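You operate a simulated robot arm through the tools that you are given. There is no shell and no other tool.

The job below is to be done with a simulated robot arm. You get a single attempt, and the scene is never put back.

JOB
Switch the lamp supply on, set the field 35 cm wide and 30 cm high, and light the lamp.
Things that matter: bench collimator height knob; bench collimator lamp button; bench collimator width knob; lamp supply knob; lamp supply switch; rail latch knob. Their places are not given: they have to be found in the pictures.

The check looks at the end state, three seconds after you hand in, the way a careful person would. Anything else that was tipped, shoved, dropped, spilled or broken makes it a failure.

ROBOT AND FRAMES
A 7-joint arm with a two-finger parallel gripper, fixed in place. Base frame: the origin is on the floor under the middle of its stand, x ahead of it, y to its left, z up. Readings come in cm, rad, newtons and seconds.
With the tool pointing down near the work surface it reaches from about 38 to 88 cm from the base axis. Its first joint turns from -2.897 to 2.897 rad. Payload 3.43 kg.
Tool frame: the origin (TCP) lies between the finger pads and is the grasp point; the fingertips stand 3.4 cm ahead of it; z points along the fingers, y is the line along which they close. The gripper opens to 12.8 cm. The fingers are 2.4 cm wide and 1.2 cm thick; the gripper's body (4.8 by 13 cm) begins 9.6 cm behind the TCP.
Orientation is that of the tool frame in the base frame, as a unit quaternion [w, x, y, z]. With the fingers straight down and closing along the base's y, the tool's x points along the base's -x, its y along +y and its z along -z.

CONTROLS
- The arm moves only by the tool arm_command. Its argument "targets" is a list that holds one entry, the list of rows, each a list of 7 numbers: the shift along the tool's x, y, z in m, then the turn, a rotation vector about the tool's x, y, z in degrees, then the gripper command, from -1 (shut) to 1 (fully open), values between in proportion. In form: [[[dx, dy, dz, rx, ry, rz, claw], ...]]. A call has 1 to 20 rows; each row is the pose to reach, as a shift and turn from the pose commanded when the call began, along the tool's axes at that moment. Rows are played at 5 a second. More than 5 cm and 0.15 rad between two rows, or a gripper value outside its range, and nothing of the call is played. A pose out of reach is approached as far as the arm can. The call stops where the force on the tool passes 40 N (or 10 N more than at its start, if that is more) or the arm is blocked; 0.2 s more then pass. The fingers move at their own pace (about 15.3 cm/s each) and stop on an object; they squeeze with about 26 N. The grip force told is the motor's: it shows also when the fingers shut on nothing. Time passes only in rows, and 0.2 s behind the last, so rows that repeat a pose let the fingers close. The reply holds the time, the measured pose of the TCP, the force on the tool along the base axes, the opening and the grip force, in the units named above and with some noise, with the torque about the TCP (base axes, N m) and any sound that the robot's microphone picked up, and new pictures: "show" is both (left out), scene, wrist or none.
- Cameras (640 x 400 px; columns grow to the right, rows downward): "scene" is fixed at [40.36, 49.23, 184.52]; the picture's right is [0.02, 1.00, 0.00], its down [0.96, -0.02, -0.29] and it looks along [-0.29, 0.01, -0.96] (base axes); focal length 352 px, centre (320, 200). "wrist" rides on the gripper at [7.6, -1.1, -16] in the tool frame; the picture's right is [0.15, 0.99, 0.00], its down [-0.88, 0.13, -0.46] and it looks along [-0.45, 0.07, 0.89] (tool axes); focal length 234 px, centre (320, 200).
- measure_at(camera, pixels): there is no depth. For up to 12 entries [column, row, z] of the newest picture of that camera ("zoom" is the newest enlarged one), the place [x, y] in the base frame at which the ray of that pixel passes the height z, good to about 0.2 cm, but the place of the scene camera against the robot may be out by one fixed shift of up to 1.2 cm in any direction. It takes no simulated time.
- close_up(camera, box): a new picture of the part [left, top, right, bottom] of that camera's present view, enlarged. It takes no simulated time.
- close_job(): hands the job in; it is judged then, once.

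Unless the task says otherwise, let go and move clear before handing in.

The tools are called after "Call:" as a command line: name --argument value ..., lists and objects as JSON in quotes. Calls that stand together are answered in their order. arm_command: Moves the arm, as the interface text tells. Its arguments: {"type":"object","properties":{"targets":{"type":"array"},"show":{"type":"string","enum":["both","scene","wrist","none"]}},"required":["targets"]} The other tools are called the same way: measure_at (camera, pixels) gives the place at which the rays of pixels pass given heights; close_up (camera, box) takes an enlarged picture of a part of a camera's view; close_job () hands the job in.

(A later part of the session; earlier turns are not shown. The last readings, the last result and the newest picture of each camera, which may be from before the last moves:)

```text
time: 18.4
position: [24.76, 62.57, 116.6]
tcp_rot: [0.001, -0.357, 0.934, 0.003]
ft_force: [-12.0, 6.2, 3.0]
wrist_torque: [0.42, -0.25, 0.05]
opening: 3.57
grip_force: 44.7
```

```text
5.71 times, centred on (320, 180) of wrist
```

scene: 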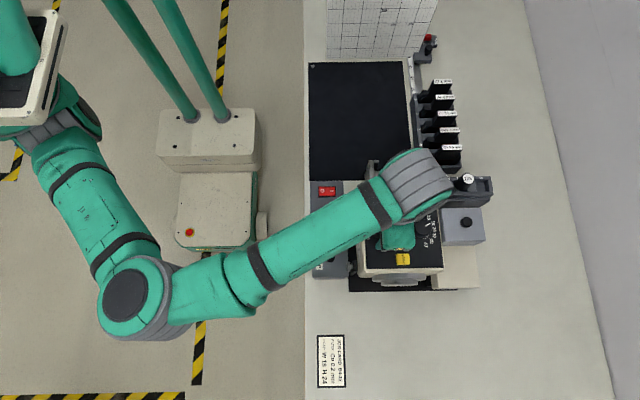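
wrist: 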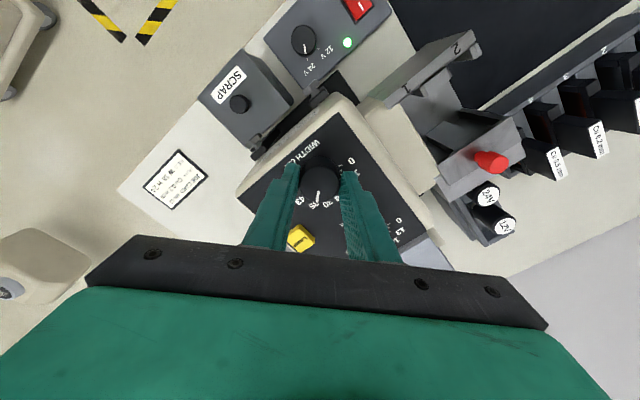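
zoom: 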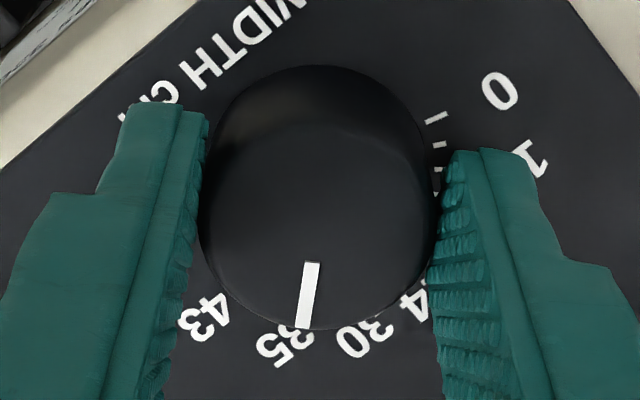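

The pointer now stands at 35 in the zoom (305,295), and the tool has turned 48.2°. I'll open to release and lift straight up about 8 cm to check the setting.

Call:
arm_command --targets '[[[0, 0, 0, 0, 0, 0, -0.3], [0, 0, 0, 0, 0, 0, -0.06], [0, 0, 0, 0, 0, 0, -0.06], [0, 0, -0.03, 0, 0, 0, -0.06], [0, 0, -0.06, 0, 0, 0, 0.25], [0, 0, -0.09, 0, 0, 0, 0.6], [0, 0, -0.09, 0, 0, 0, 0.6]]]'

Call:
close_up --camera "wrist" --box '[275, 125, 365, 200]'

```text
time: 20.0
position: [24.74, 62.66, 125.63]
tcp_rot: [0.002, -0.358, 0.934, 0.002]
ft_force: [1.2, -0.1, -0.3]
wrist_torque: [-0.02, -0.01, 0.02]
opening: 10.24
grip_force: 0.2
```

scene: 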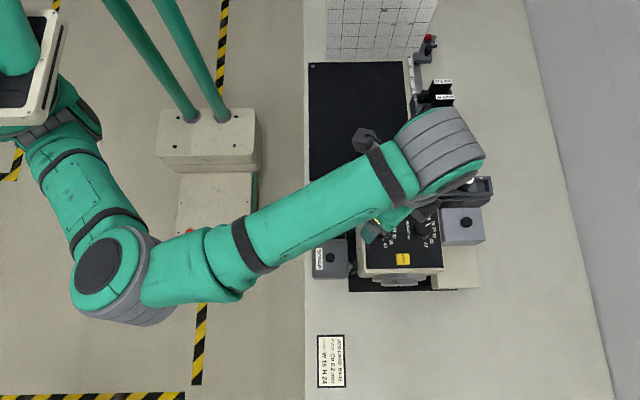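
wrist: 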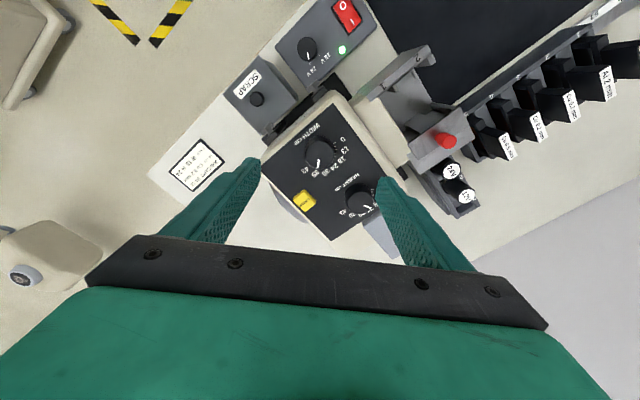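

```text
5.33 times, centred on (320, 162) of wrist
```

zoom: 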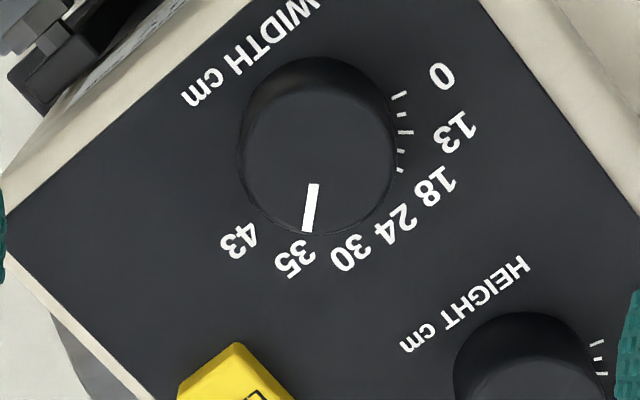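

The width pointer stays on 35 after release. Next I'll turn the hand back 48° while moving 8.2 cm along +y at this safe height, to hover over the height knob near (24.8, 70.9).

Call:
arm_command --targets '[[[-0.009, 0.0103, 0, 0, 0, -8, 0.25], [-0.018, 0.0205, 0, 0, 0, -16, 0.25], [-0.027, 0.0308, 0, 0, 0, -24, 0.25], [-0.036, 0.041, 0, 0, 0, -32, 0.25], [-0.045, 0.0513, 0, 0, 0, -40, 0.25], [-0.0541, 0.0616, 0, 0, 0, -48, 0.25], [-0.0541, 0.0616, 0.02, 0, 0, -48, 0.25], [-0.0541, 0.0616, 0.04, 0, 0, -48, 0.25], [-0.0541, 0.0616, 0.04, 0, 0, -48, 0.25]]]'

Call:
close_up --camera "wrist" --box '[280, 125, 360, 200]'

Call:
close_up --camera "wrist" --box '[275, 85, 375, 155]'

```text
time: 22.0
position: [24.85, 70.86, 121.73]
tcp_rot: [0.002, -0.706, 0.708, 0.002]
ft_force: [0.5, 0.1, 0.5]
wrist_torque: [0.01, -0.04, 0.0]
opening: 7.99
grip_force: 0.1
```

scene: 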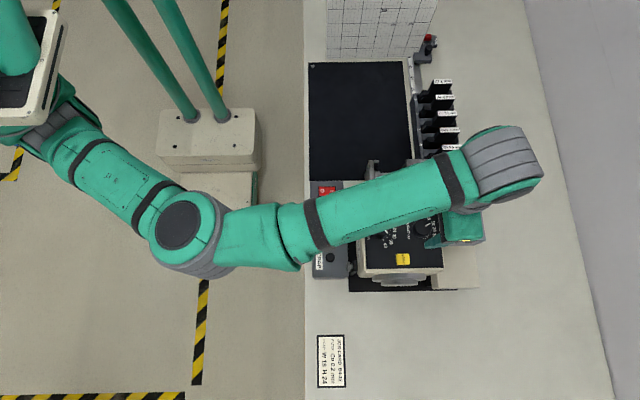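
wrist: 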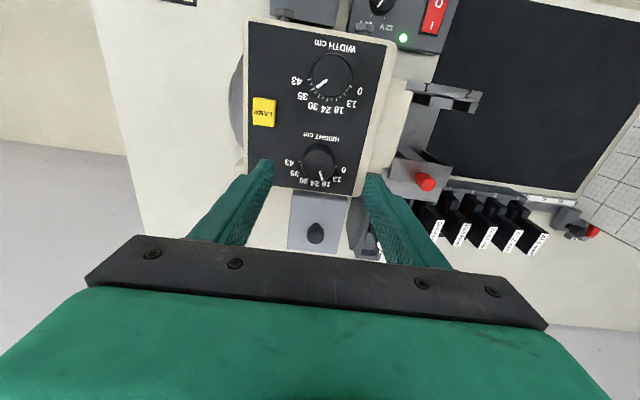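

```text
5.33 times, centred on (320, 162) of wrist
```

zoom: 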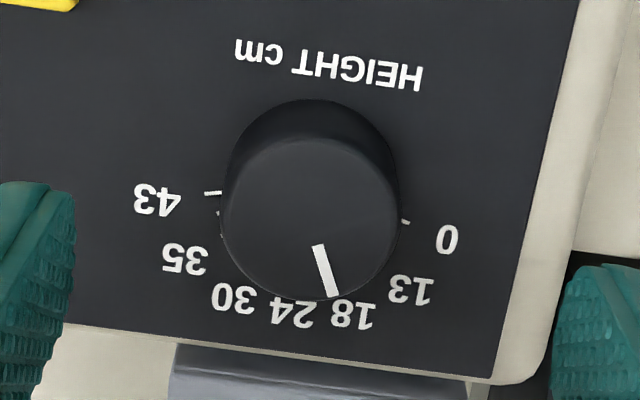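

```text
5.71 times, centred on (325, 120) of wrist
```

zoom: 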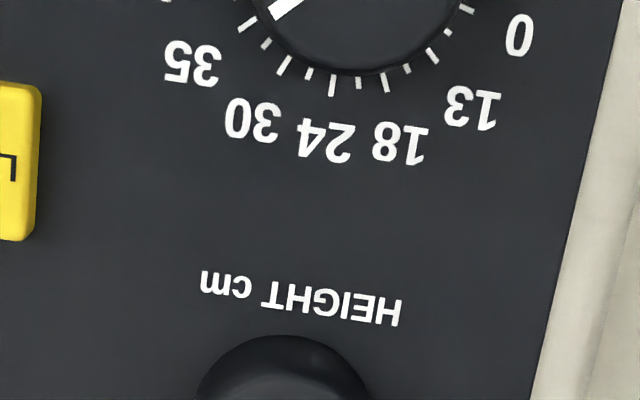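

From here the width dial's ticks show clearly near (330,75). I'll enlarge that to verify the 35 setting before gripping the height knob.

Call:
close_up --camera "wrist" --box '[295, 45, 370, 115]'

Call:
close_up --camera "wrist" --box '[305, 60, 345, 100]'

```text
5.71 times, centred on (332, 80) of wrist
```

zoom: 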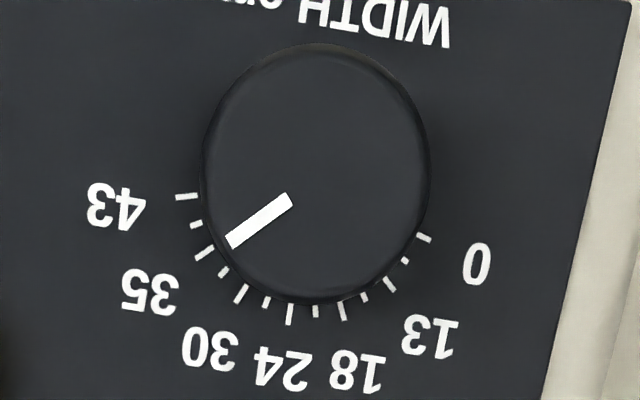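

```text
10.00 times, centred on (325, 80) of wrist
```

zoom: 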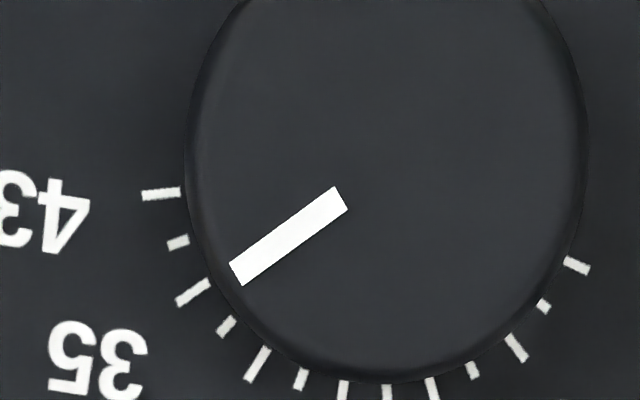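

The width pointer lies along the 35 tick within about a degree (computed 46–49° against 48°). Now I'll go down around the height knob with a 0.15 cm +x correction and 6 cm opening, tips to about z=113.2.

Call:
arm_command --targets '[[[0, -0.0015, 0.0, 0, 0, 0, -0.06], [0, -0.0015, 0.012, 0, 0, 0, -0.06], [0, -0.0015, 0.024, 0, 0, 0, -0.06], [0, -0.0015, 0.034, 0, 0, 0, -0.06], [0, -0.0015, 0.041, 0, 0, 0, -0.06], [0, -0.0015, 0.046, 0, 0, 0, -0.06], [0, -0.0015, 0.05, 0, 0, 0, -0.06], [0, -0.0015, 0.05, 0, 0, 0, -0.06]]]'

Call:
close_up --camera "wrist" --box '[260, 140, 380, 225]'

```text
time: 23.8
position: [24.92, 70.85, 116.68]
tcp_rot: [0.001, -0.707, 0.708, 0.001]
ft_force: [-0.1, -0.3, 0.6]
wrist_torque: [-0.01, 0.01, -0.01]
opening: 6.03
grip_force: 0.1
```

scene: 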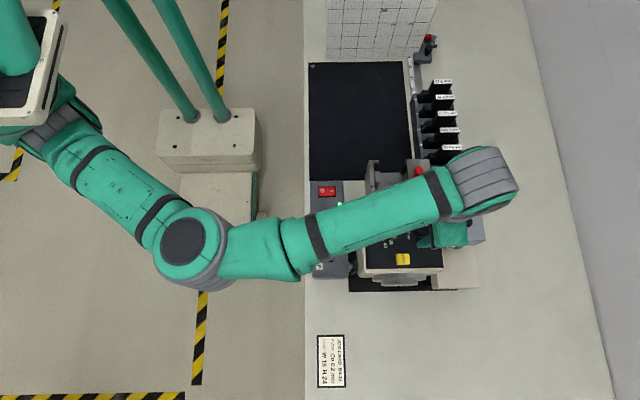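
wrist: 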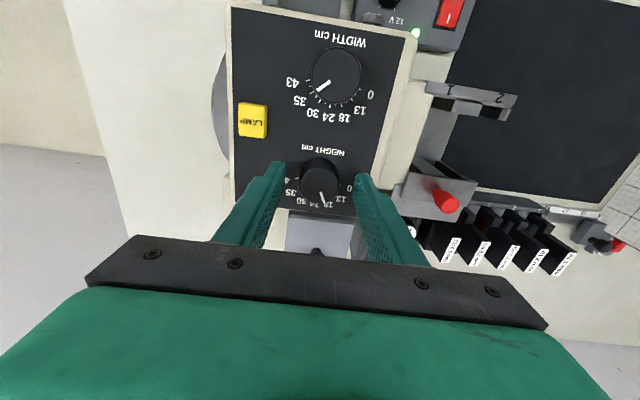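

```text
4.71 times, centred on (320, 182) of wrist
```

zoom: 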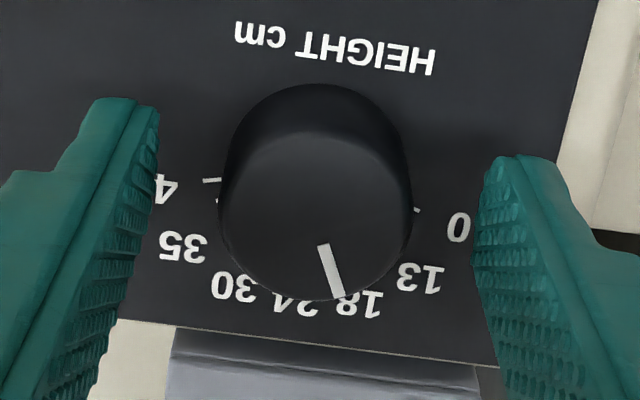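

The height knob (zoom centre about (315,216)) is within a millimetre of the tool axis, and no contact force shows. I'll nudge by about 1 mm and close on it.

Call:
arm_command --targets '[[[-0.001, -0.0006, 0.0, 0, 0, 0, -0.06], [-0.001, -0.0006, 0.0, 0, 0, 0, -0.3], [-0.001, -0.0006, 0.0, 0, 0, 0, -0.4], [-0.001, -0.0006, 0.0, 0, 0, 0, -0.45], [-0.001, -0.0006, 0.0, 0, 0, 0, -1], [-0.001, -0.0006, 0.0, 0, 0, 0, -1]]]' --show "wrist"

Call:
close_up --camera "wrist" --box '[280, 145, 360, 215]'

```text
time: 25.2
position: [25.09, 71.13, 116.65]
tcp_rot: [-0.001, 0.707, -0.707, -0.001]
ft_force: [-2.9, -0.5, -0.5]
wrist_torque: [-0.06, -0.26, -0.01]
opening: 3.57
grip_force: 45.6
```

wrist: 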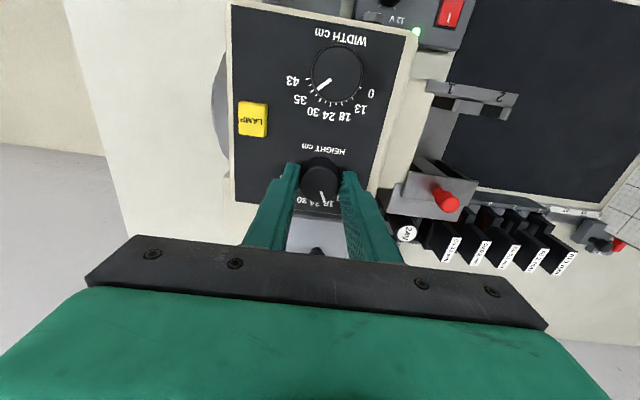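

```text
5.71 times, centred on (320, 180) of wrist
```

zoom: 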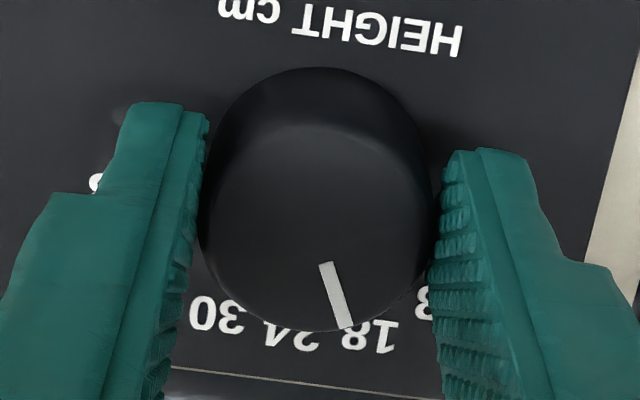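

Gripped at 3.57 cm with only about 3 N of side load, the pointer on 18. I'll turn clockwise 24° and check.

Call:
arm_command --targets '[[[0, 0.0002, 0.0005, 0, 0, 4, -1], [0, 0.0002, 0.0005, 0, 0, 8, -1], [0, 0.0002, 0.0005, 0, 0, 12, -1], [0, 0.0002, 0.0005, 0, 0, 16, -1], [0, 0.0002, 0.0005, 0, 0, 20, -1], [0, 0.0002, 0.0005, 0, 0, 24, -1], [0, 0.0002, 0.0005, 0, 0, 24, -1]]]' --show "wrist"

Call:
close_up --camera "wrist" --box '[280, 145, 360, 215]'

```text
time: 26.8
position: [24.88, 70.99, 116.57]
tcp_rot: [0.002, -0.546, 0.838, 0.003]
ft_force: [-13.4, 4.8, 10.0]
wrist_torque: [0.38, -0.73, 0.05]
opening: 3.57
grip_force: 45.3
```

wrist: 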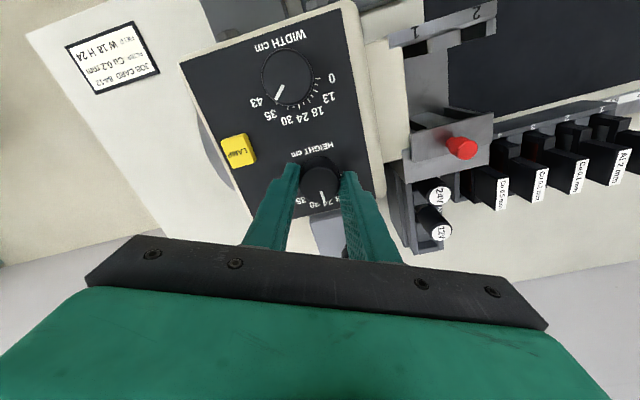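

```text
5.71 times, centred on (320, 180) of wrist
```

zoom: 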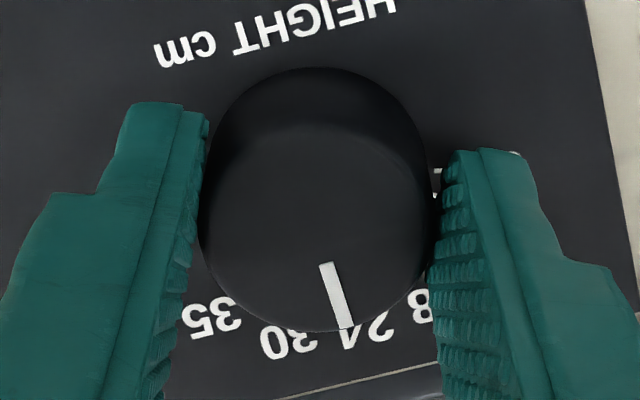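

The knob follows without slip and now stands on 24. I'll ease the 13 N side load by just under a millimetre and turn the last 24° to 30.

Call:
arm_command --targets '[[[0, 0.0009, 0, 0, 0, 4, -1], [0, 0.0009, 0, 0, 0, 8, -1], [0, 0.0009, 0, 0, 0, 12, -1], [0, 0.0009, 0, 0, 0, 16, -1], [0, 0.0009, 0, 0, 0, 20, -1], [0, 0.0009, 0, 0, 0, 24, -1], [0, 0.0009, 0, 0, 0, 24, -1]]]' --show "wrist"

Call:
close_up --camera "wrist" --box '[280, 145, 360, 215]'

```text
time: 28.4
position: [24.71, 71.06, 116.63]
tcp_rot: [0.0, -0.358, 0.934, 0.004]
ft_force: [-17.8, 17.2, 13.8]
wrist_torque: [0.69, 0.67, 0.06]
opening: 3.55
grip_force: 45.5
```

wrist: 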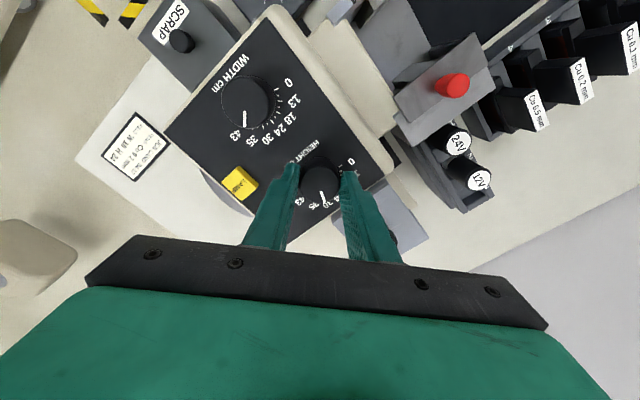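

```text
5.71 times, centred on (320, 180) of wrist
```

zoom: 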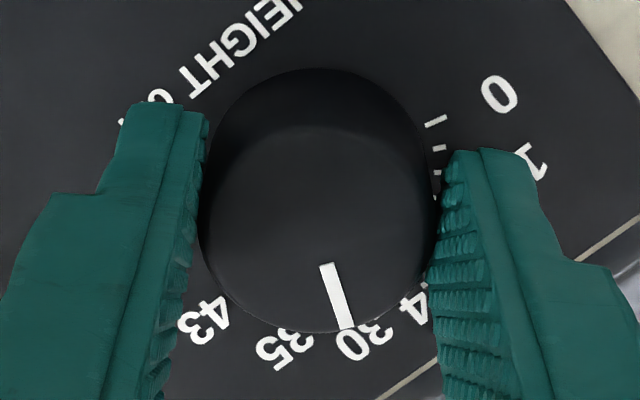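

The height pointer is at 30 (zoom (337,297)) and the tool has turned 48°. I'll open, lift about 9 cm and check both dials.

Call:
arm_command --targets '[[[0, 0, 0, 0, 0, 0, -0.3], [0, 0, 0, 0, 0, 0, -0.06], [0, 0, 0, 0, 0, 0, -0.06], [0, 0, -0.03, 0, 0, 0, -0.06], [0, 0, -0.06, 0, 0, 0, 0.25], [0, 0, -0.09, 0, 0, 0, 0.6], [0, 0, -0.09, 0, 0, 0, 0.6]]]'

Call:
close_up --camera "wrist" --box '[275, 125, 365, 200]'

```text
time: 30.0
position: [24.91, 70.99, 125.61]
tcp_rot: [0.0, -0.357, 0.934, 0.001]
ft_force: [0.2, 0.5, 0.5]
wrist_torque: [0.04, -0.01, -0.02]
opening: 10.25
grip_force: 0.1
```

scene: 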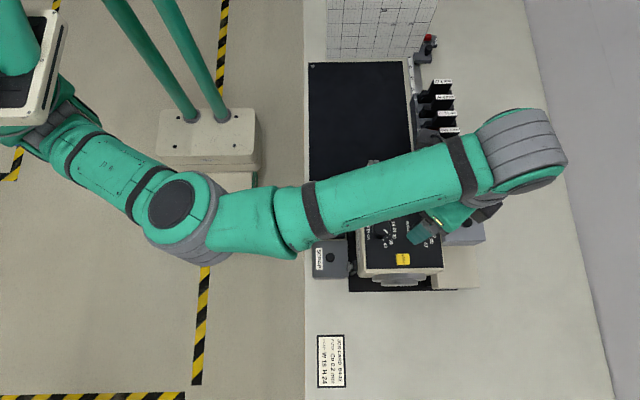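
wrist: 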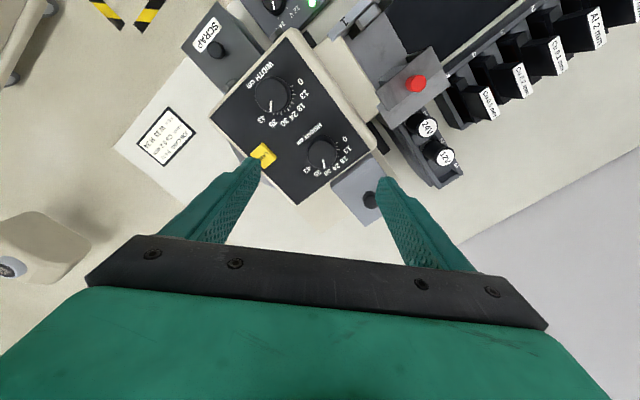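

```text
5.33 times, centred on (320, 162) of wrist
```

zoom: 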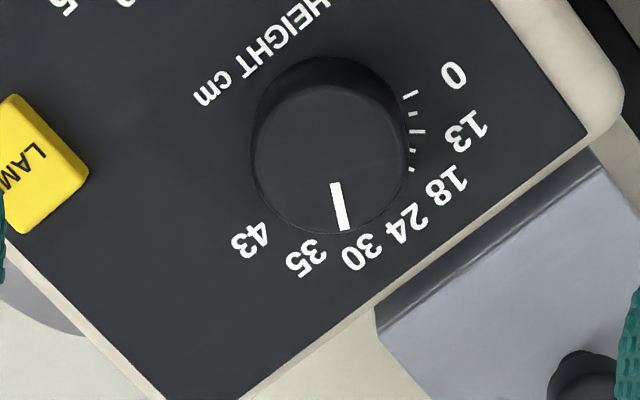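

The height pointer stays near 30 after release. I'll zoom tighter on both dials to measure the pointer angles.

Call:
close_up --camera "wrist" --box '[305, 135, 345, 180]'

Call:
close_up --camera "scene" --box '[355, 200, 445, 285]'

```text
8.89 times, centred on (325, 158) of wrist
```

zoom: 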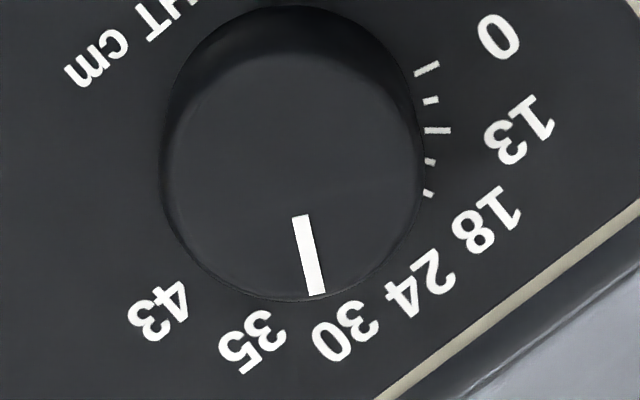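

```text
4.71 times, centred on (400, 242) of scene
```

zoom: 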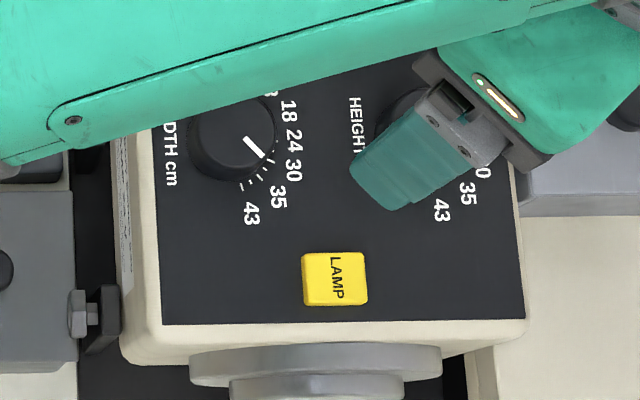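

The tight zoom gives a height pointer angle of roughly 24–28°, which is too uncertain at this slant. I'll turn the hand and move so the camera hangs right above the dials, staying at z≈125.

Call:
arm_command --targets '[[[-0.0096, -0.0086, 0, 0, 0, 7, 0.9], [-0.0191, -0.0172, 0, 0, 0, 14, 0.9], [-0.0287, -0.0258, 0, 0, 0, 21, 0.9], [-0.0383, -0.0344, 0, 0, 0, 28, 0.9], [-0.0478, -0.043, 0, 0, 0, 35, 0.9], [-0.0574, -0.0516, 0, 0, 0, 42, 0.9], [-0.0574, -0.0516, 0, 0, 0, 42, 0.9]]]'

Call:
close_up --camera "wrist" --box '[230, 30, 410, 150]'

```text
time: 31.6
position: [32.71, 70.84, 125.61]
tcp_rot: [0.0, 0.001, 1.0, 0.001]
ft_force: [-0.2, -0.9, 1.7]
wrist_torque: [-0.02, 0.0, -0.03]
opening: 12.16
grip_force: 0.0
```

scene: 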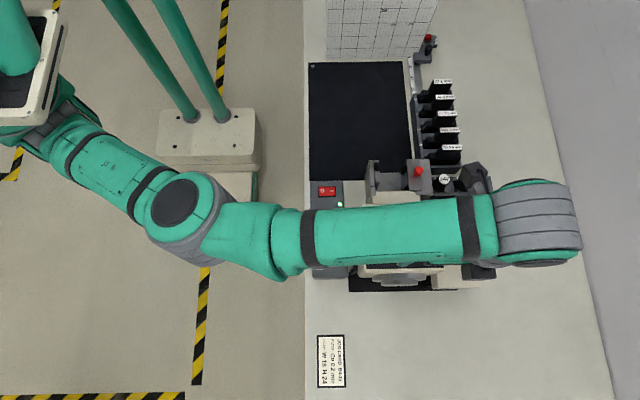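
wrist: 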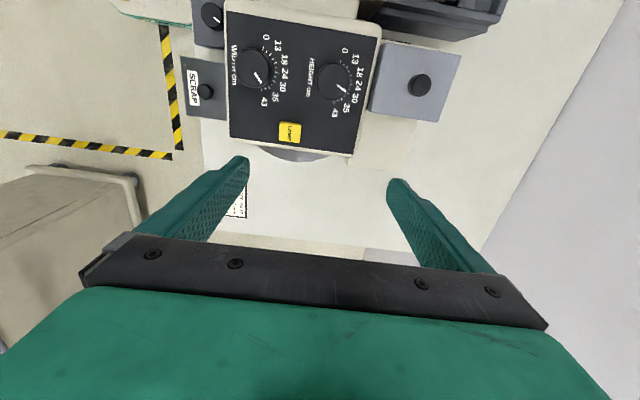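

```text
3.33 times, centred on (320, 90) of wrist
```

zoom: 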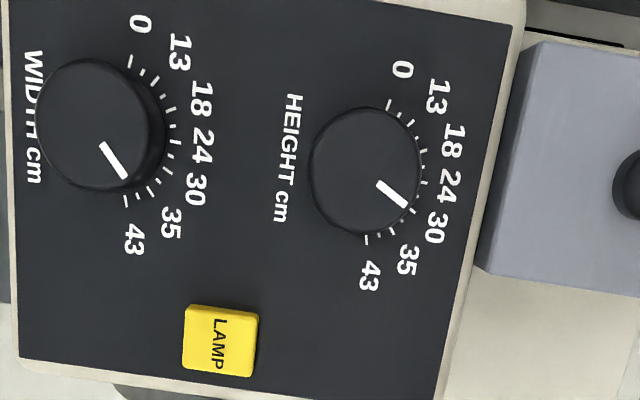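

Now both dials are seen from above; the height pointer at (390,193) looks slightly beyond 30. I'll enlarge each dial.

Call:
close_up --camera "wrist" --box '[310, 55, 365, 110]'

Call:
close_up --camera "wrist" --box '[230, 35, 295, 110]'

```text
7.27 times, centred on (338, 82) of wrist
```

zoom: 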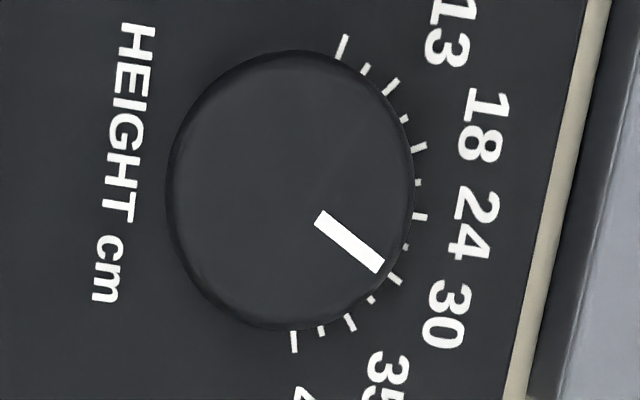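

```text
5.33 times, centred on (262, 72) of wrist
```

zoom: 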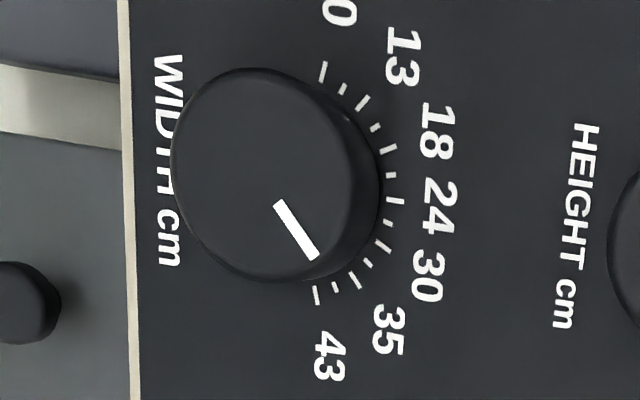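

Each pointer lies close to its target tick: height at the 30 tick (395,279) and width at the 35 tick (355,280). I'll zoom tighter on the pointers to be sure they are within a degree or two.

Call:
close_up --camera "wrist" --box '[248, 65, 276, 95]'

Call:
close_up --camera "wrist" --box '[330, 75, 356, 103]'

```text
13.33 times, centred on (262, 80) of wrist
```

zoom: 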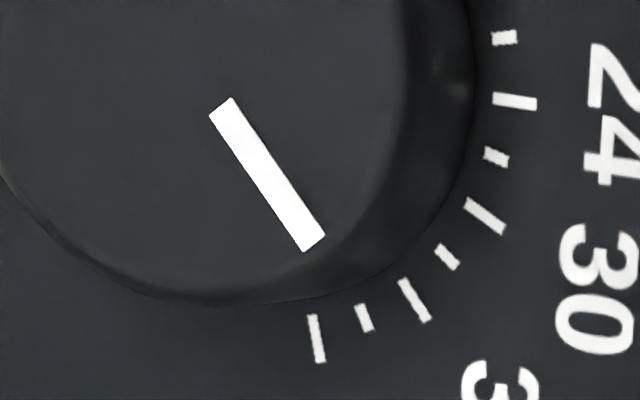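

```text
14.29 times, centred on (343, 89) of wrist
```

zoom: 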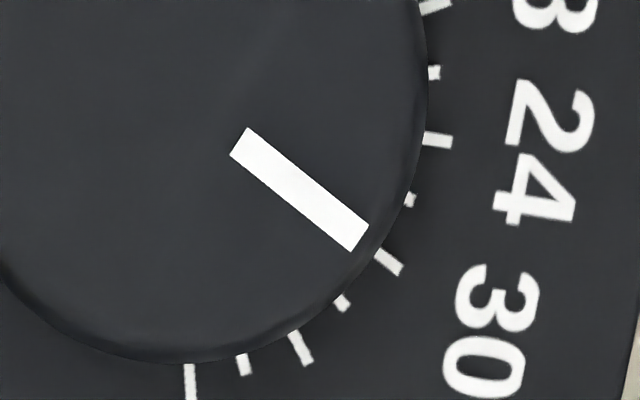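

The width pointer computes to 48.5° (target 48°) and the height pointer to about 26° (target 24°), both close. Next I'll locate the LAMP button, near (290,132) in the wrist view.

Call:
close_up --camera "wrist" --box '[270, 110, 310, 150]'

Call:
measure_at --camera "wrist" --pixels '[[290, 132.3, 112], [290, 132.3, 113], [290, 132.3, 114], [279, 122, 113], [301, 143, 113], [331.5, 78.5, 112], [331.5, 78.5, 112], [253, 68, 112], [253, 68, 112]]'

```text
10.00 times, centred on (290, 130) of wrist
```

zoom: 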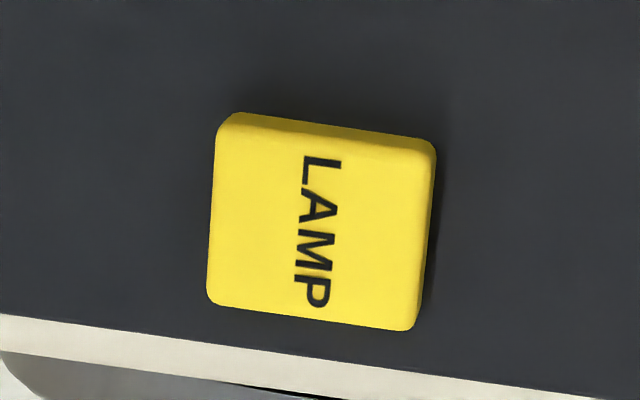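

```text
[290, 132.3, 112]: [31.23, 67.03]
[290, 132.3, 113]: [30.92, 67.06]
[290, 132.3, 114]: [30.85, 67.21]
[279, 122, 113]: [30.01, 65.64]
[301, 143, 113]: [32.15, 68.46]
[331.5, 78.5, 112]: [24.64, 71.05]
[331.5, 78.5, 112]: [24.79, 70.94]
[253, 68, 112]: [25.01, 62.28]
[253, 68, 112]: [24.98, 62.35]
```

The button's top face is centred at about (31.0, 67.0) with size about 2.7×2.2 cm. I'll shut the fingers, move above it at height, and press down in 3 mm steps until it clicks or force shows.

Call:
arm_command --targets '[[[0.008, -0.02, 0, 0, 0, 0, -1], [0.016, -0.0403, 0, 0, 0, 0, -1], [0.016, -0.0403, 0, 0, 0, 0, -1], [0.016, -0.0403, 0, 0, 0, 0, -1], [0.016, -0.0403, 0.03, 0, 0, 0, -1], [0.016, -0.0403, 0.055, 0, 0, 0, -1], [0.016, -0.0403, 0.068, 0, 0, 0, -1], [0.016, -0.0403, 0.073, 0, 0, 0, -1], [0.016, -0.0403, 0.077, 0, 0, 0, -1], [0.016, -0.0403, 0.077, 0, 0, 0, -1]]]'

Call:
close_up --camera "wrist" --box '[270, 120, 370, 200]'

```text
time: 33.8
position: [31.02, 67.08, 117.83]
tcp_rot: [0.0, 0.0, 1.0, 0.002]
ft_force: [0.3, 0.7, -0.4]
wrist_torque: [-0.02, 0.0, -0.01]
opening: 0.0
grip_force: 25.8
```

scene: 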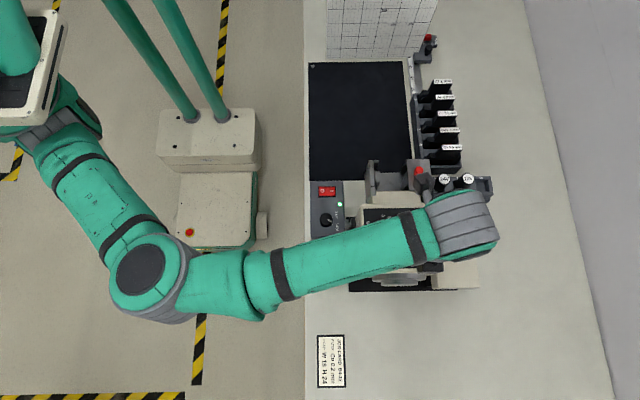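
wrist: 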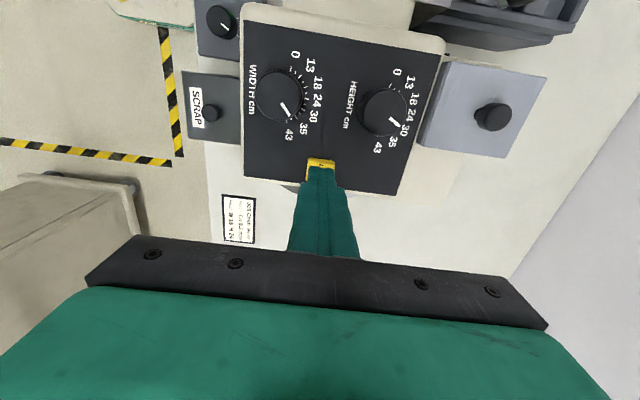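

```text
5.00 times, centred on (320, 160) of wrist
```

zoom: 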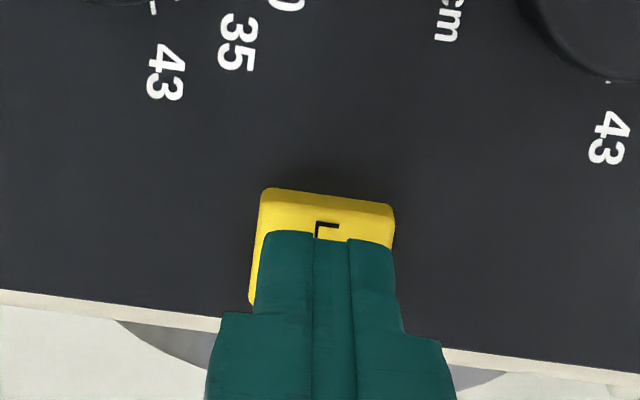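

The fingertips hover just above the yellow button at (320,167) with no force yet. I'll continue down in 2 mm steps.

Call:
arm_command --targets '[[[0, 0, 0.002, 0, 0, 0, -1], [0, 0, 0.004, 0, 0, 0, -1], [0, 0, 0.006, 0, 0, 0, -1], [0, 0, 0.008, 0, 0, 0, -1], [0, 0, 0.01, 0, 0, 0, -1]]]'

Call:
close_up --camera "wrist" --box '[270, 120, 370, 200]'

```text
time: 35.0
position: [31.07, 66.96, 116.87]
tcp_rot: [0.0, 0.001, 1.0, 0.002]
ft_force: [-0.8, -0.3, 0.4]
wrist_torque: [-0.04, 0.02, 0.0]
opening: 0.01
grip_force: 25.6
```

scene: 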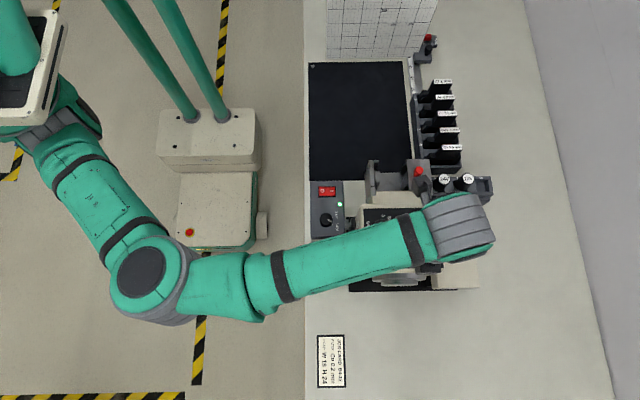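
wrist: 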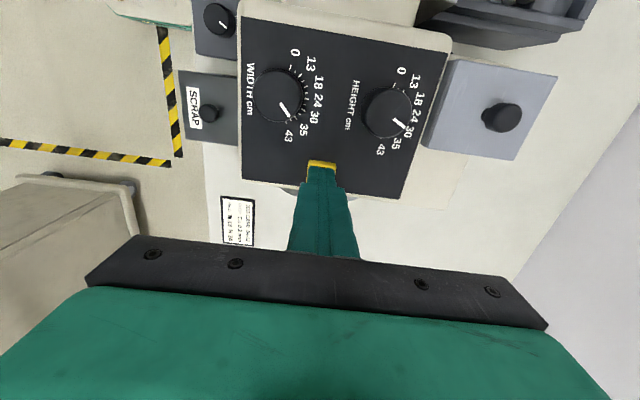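

```text
5.00 times, centred on (320, 160) of wrist
```

zoom: 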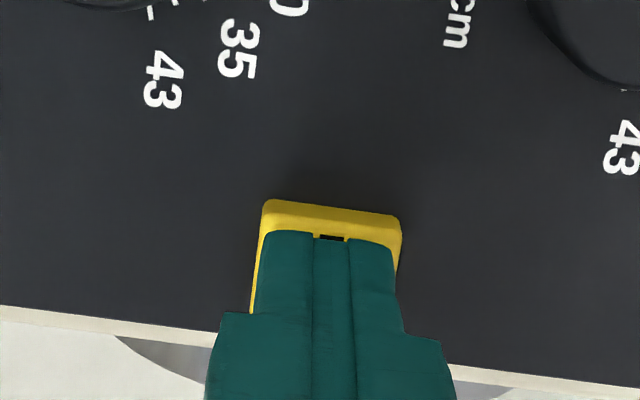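

Still no contact at tip z≈113.4. I'll continue down in 2 mm steps.

Call:
arm_command --targets '[[[0, 0, 0.002, 0, 0, 0, -1], [0, 0, 0.004, 0, 0, 0, -1], [0, 0, 0.006, 0, 0, 0, -1], [0, 0, 0.008, 0, 0, 0, -1]]]'

Call:
close_up --camera "wrist" --box '[270, 120, 370, 200]'

```text
time: 36.0
position: [31.04, 67.01, 116.11]
tcp_rot: [0.0, 0.001, 1.0, 0.002]
ft_force: [0.0, 0.3, 0.8]
wrist_torque: [-0.01, -0.01, -0.01]
opening: 0.0
grip_force: 26.2
```

scene: 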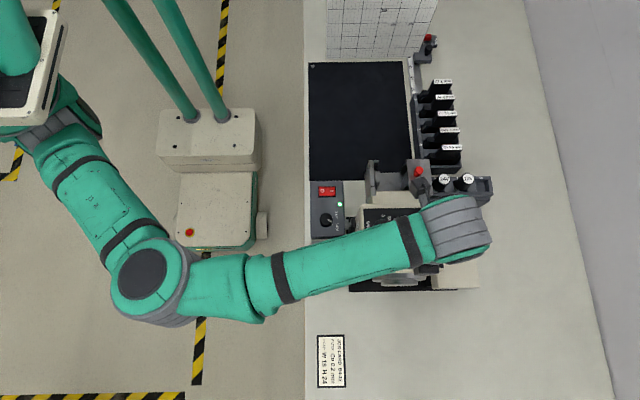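
wrist: 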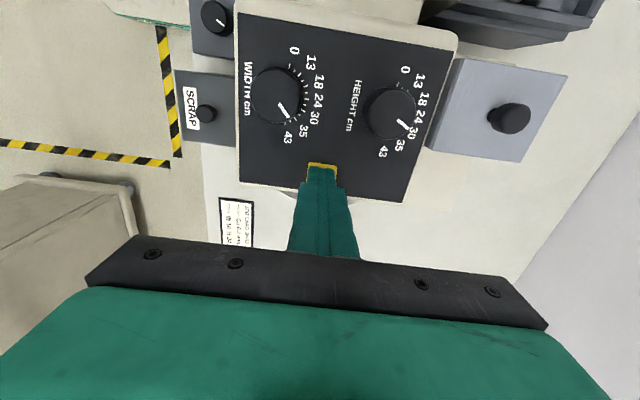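

```text
5.00 times, centred on (320, 160) of wrist
```

zoom: 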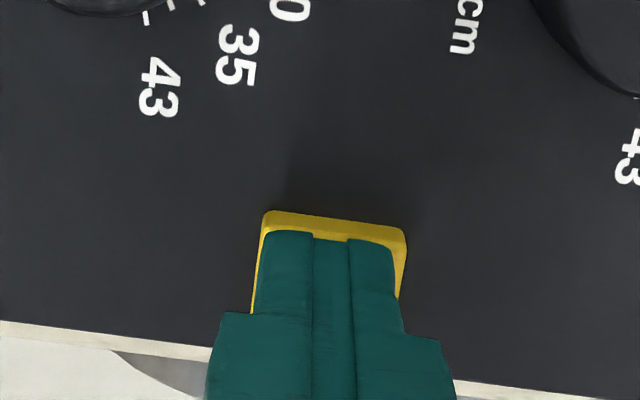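

The tips now cover the button almost flush (force still under 1 N at tip z≈112.6). A few more 1.5 mm steps should make the press.

Call:
arm_command --targets '[[[0, 0, 0.0015, 0, 0, 0, -1], [0, 0, 0.003, 0, 0, 0, -1], [0, 0, 0.0045, 0, 0, 0, -1]]]'

Call:
close_up --camera "wrist" --box '[270, 120, 370, 200]'

```text
time: 36.8
position: [31.01, 67.03, 115.67]
tcp_rot: [0.0, 0.002, 1.0, 0.002]
ft_force: [2.6, -0.2, 7.2]
wrist_torque: [0.05, -0.09, 0.01]
opening: 0.0
grip_force: 25.8
heard: click
```

scene: 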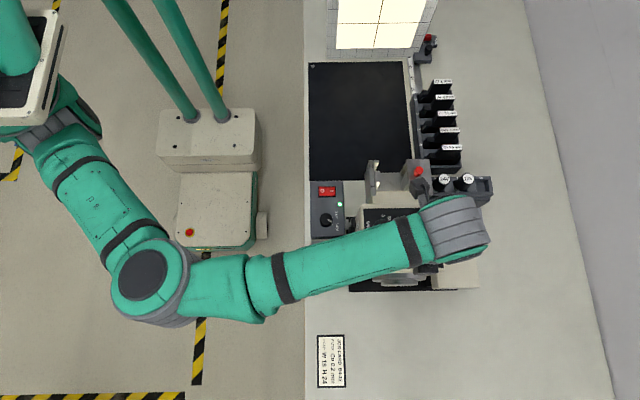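
wrist: 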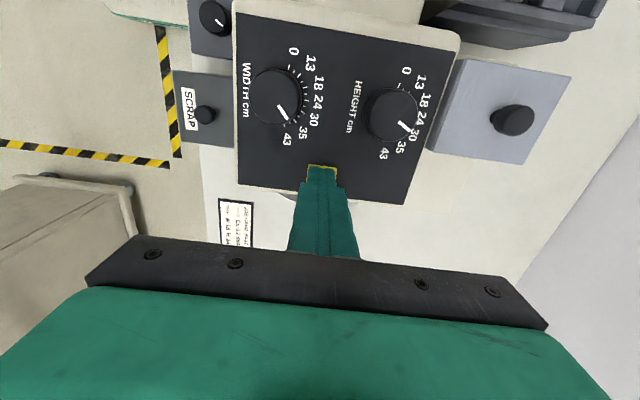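

```text
5.00 times, centred on (320, 160) of wrist
```

zoom: 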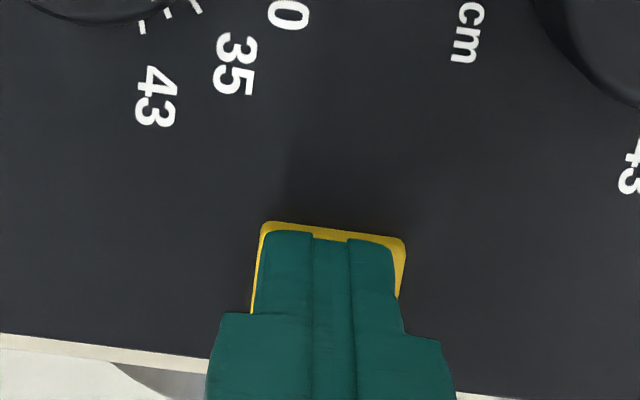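

A click was heard and the screen at (380,22) is lit, so the lamp is on. I'll lift straight up clear of the panel and confirm it stays lit.

Call:
arm_command --targets '[[[0, 0, -0.02, 0, 0, 0, -1], [0, 0, -0.05, 0, 0, 0, -1], [0, 0, -0.08, 0, 0, 0, -1], [0, 0, -0.12, 0, 0, 0, -1], [0, 0, -0.12, 0, 0, 0, -1]]]'

Call:
close_up --camera "scene" --box '[310, 0, 460, 90]'

Call:
close_up --camera "wrist" --box '[230, 30, 410, 180]'

```text
time: 38.0
position: [31.26, 67.06, 127.76]
tcp_rot: [0.0, 0.0, 1.0, 0.001]
ft_force: [0.0, 0.4, -0.1]
wrist_torque: [0.01, -0.03, 0.02]
opening: 0.0
grip_force: 25.5
```

scene: 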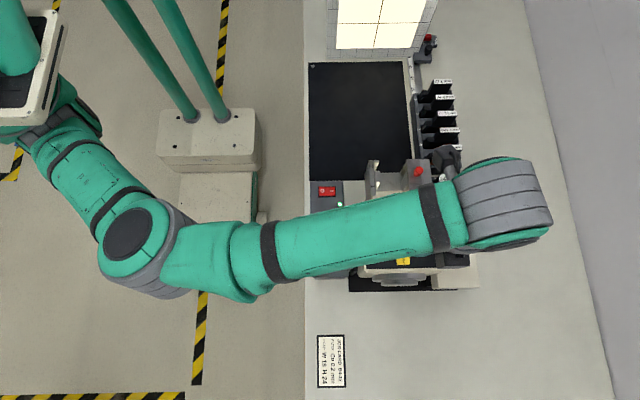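
wrist: 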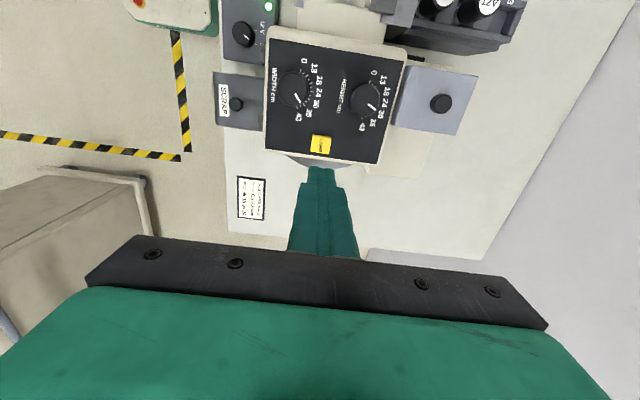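

```text
4.27 times, centred on (385, 45) of scene
```

zoom: 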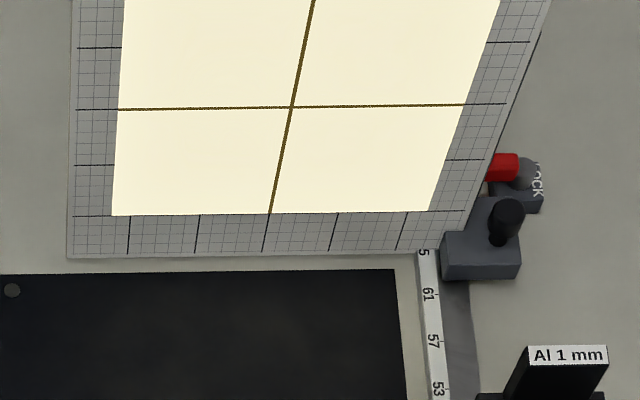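

```text
2.67 times, centred on (320, 105) of wrist
```

zoom: 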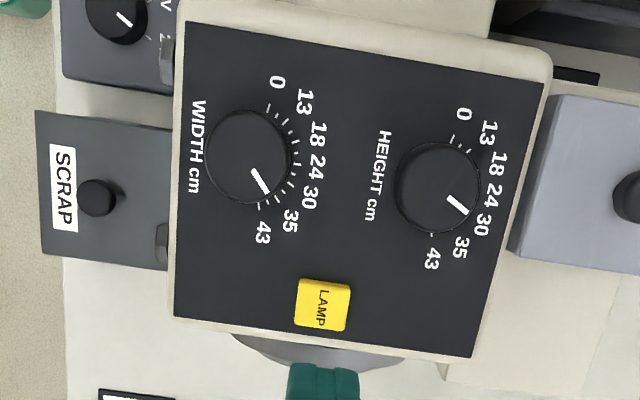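

The lamp stays lit after release and the lit field shows on the gridded screen. I'll enlarge the screen to read the field against its grid, and measure its scale.

Call:
close_up --camera "scene" --box '[320, 0, 450, 65]'

Call:
measure_at --camera "scene" --pixels '[[327, 58, 89], [327, 58, 92], [405, 58, 89], [405, 58, 92], [411, 62, 89], [373, 250, 112], [431, 120, 95]]'

Call:
close_up --camera "scene" --box '[395, 20, 465, 200]'

```text
4.92 times, centred on (385, 32) of scene
```

zoom: 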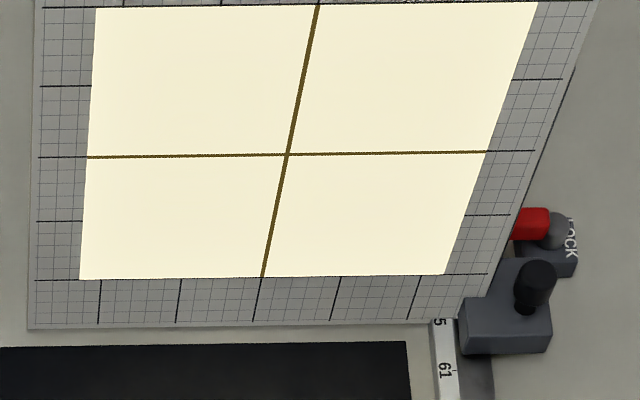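

```text
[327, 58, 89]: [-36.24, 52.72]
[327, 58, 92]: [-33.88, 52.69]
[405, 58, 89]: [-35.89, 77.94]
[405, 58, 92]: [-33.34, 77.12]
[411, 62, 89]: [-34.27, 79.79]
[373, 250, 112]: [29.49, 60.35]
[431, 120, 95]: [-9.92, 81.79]
```

```text
2.22 times, centred on (430, 110) of scene
```

zoom: 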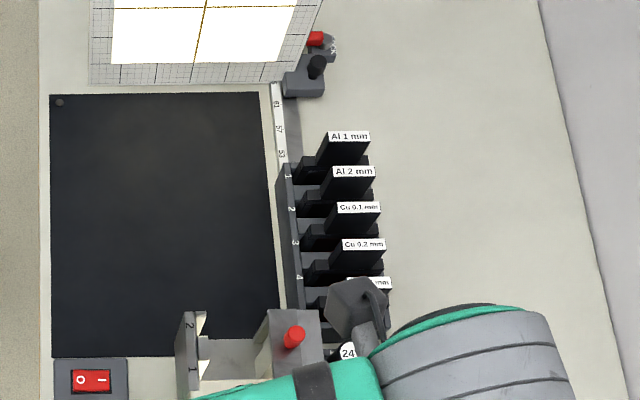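

The lit field spans 4.65 × 3.97 bold squares (5 cm each), i.e. ratio 1.17 = 35:30, and the edges match exactly a 2/3 scale of 35 × 30, so both dials are right. I'll raise and withdraw the arm toward its starting place for a final look.

Call:
arm_command --targets '[[[0, 0, -0.04, 0, 0, 0, -1], [0, 0, -0.08, 0, 0, 0, -1], [0, 0, -0.12, 0, 0, 0, -1], [0.013, -0.043, -0.12, 0, 0, 0, -1], [0.026, -0.086, -0.12, 0, 0, 0, -1], [0.039, -0.13, -0.12, 0, 0, 0, 0], [0.052, -0.173, -0.12, 0, 0, 0, 1], [0.065, -0.216, -0.12, 0, 0, 0, 1], [0.078, -0.26, -0.12, 0, 0, 0, 1], [0.078, -0.26, -0.12, 0, 0, 0, 1], [0.078, -0.26, -0.12, 0, 0, 0, 1]]]'

Call:
close_up --camera "scene" --box '[350, 195, 450, 285]'

Call:
close_up --camera "scene" --box '[310, 175, 350, 240]'

Call:
close_up --camera "scene" --box '[320, 0, 450, 65]'

```text
time: 40.4
position: [23.52, 40.66, 139.0]
tcp_rot: [-0.01, 0.001, 1.0, 0.0]
ft_force: [0.4, -0.1, 1.5]
wrist_torque: [0.0, 0.04, -0.01]
opening: 12.83
grip_force: 0.0
```

scene: 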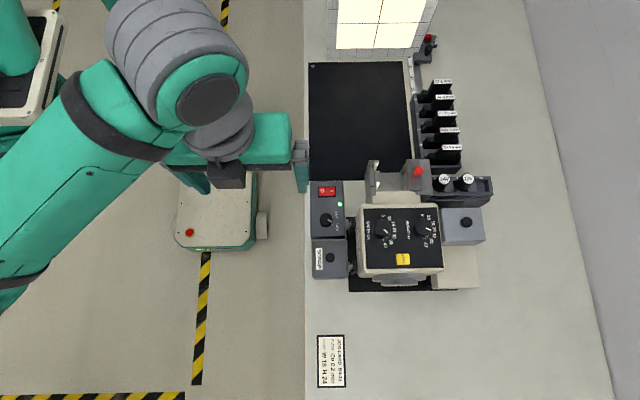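
wrist: 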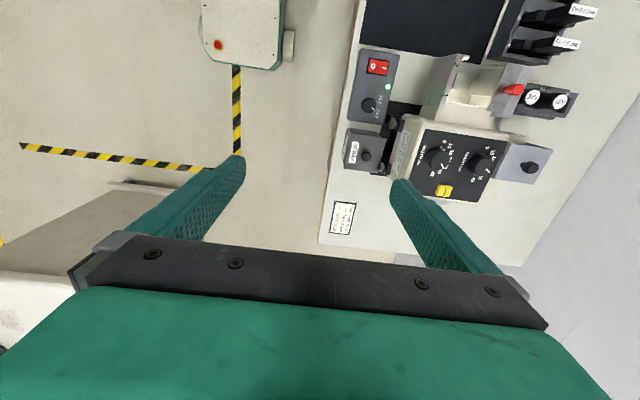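

```text
4.44 times, centred on (400, 240) of scene
```

zoom: 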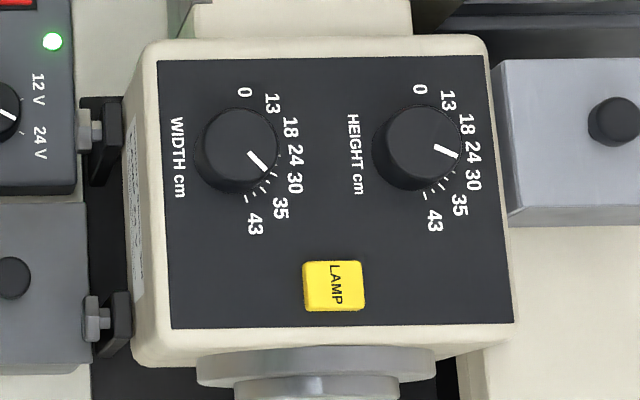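

```text
6.15 times, centred on (330, 208) of scene
```

zoom: 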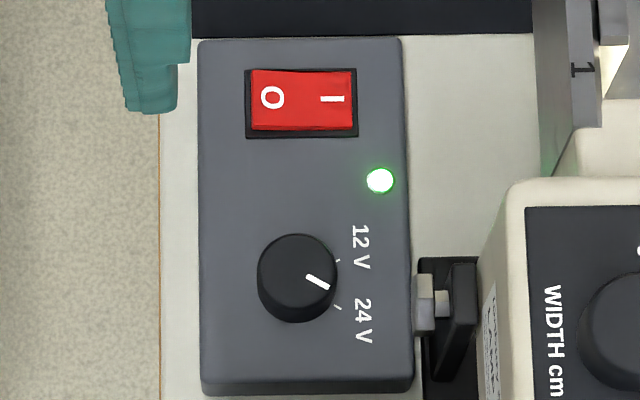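

```text
4.92 times, centred on (385, 32) of scene
```

zoom: 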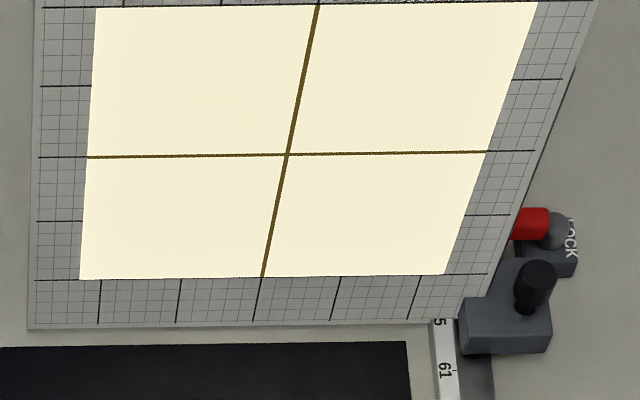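

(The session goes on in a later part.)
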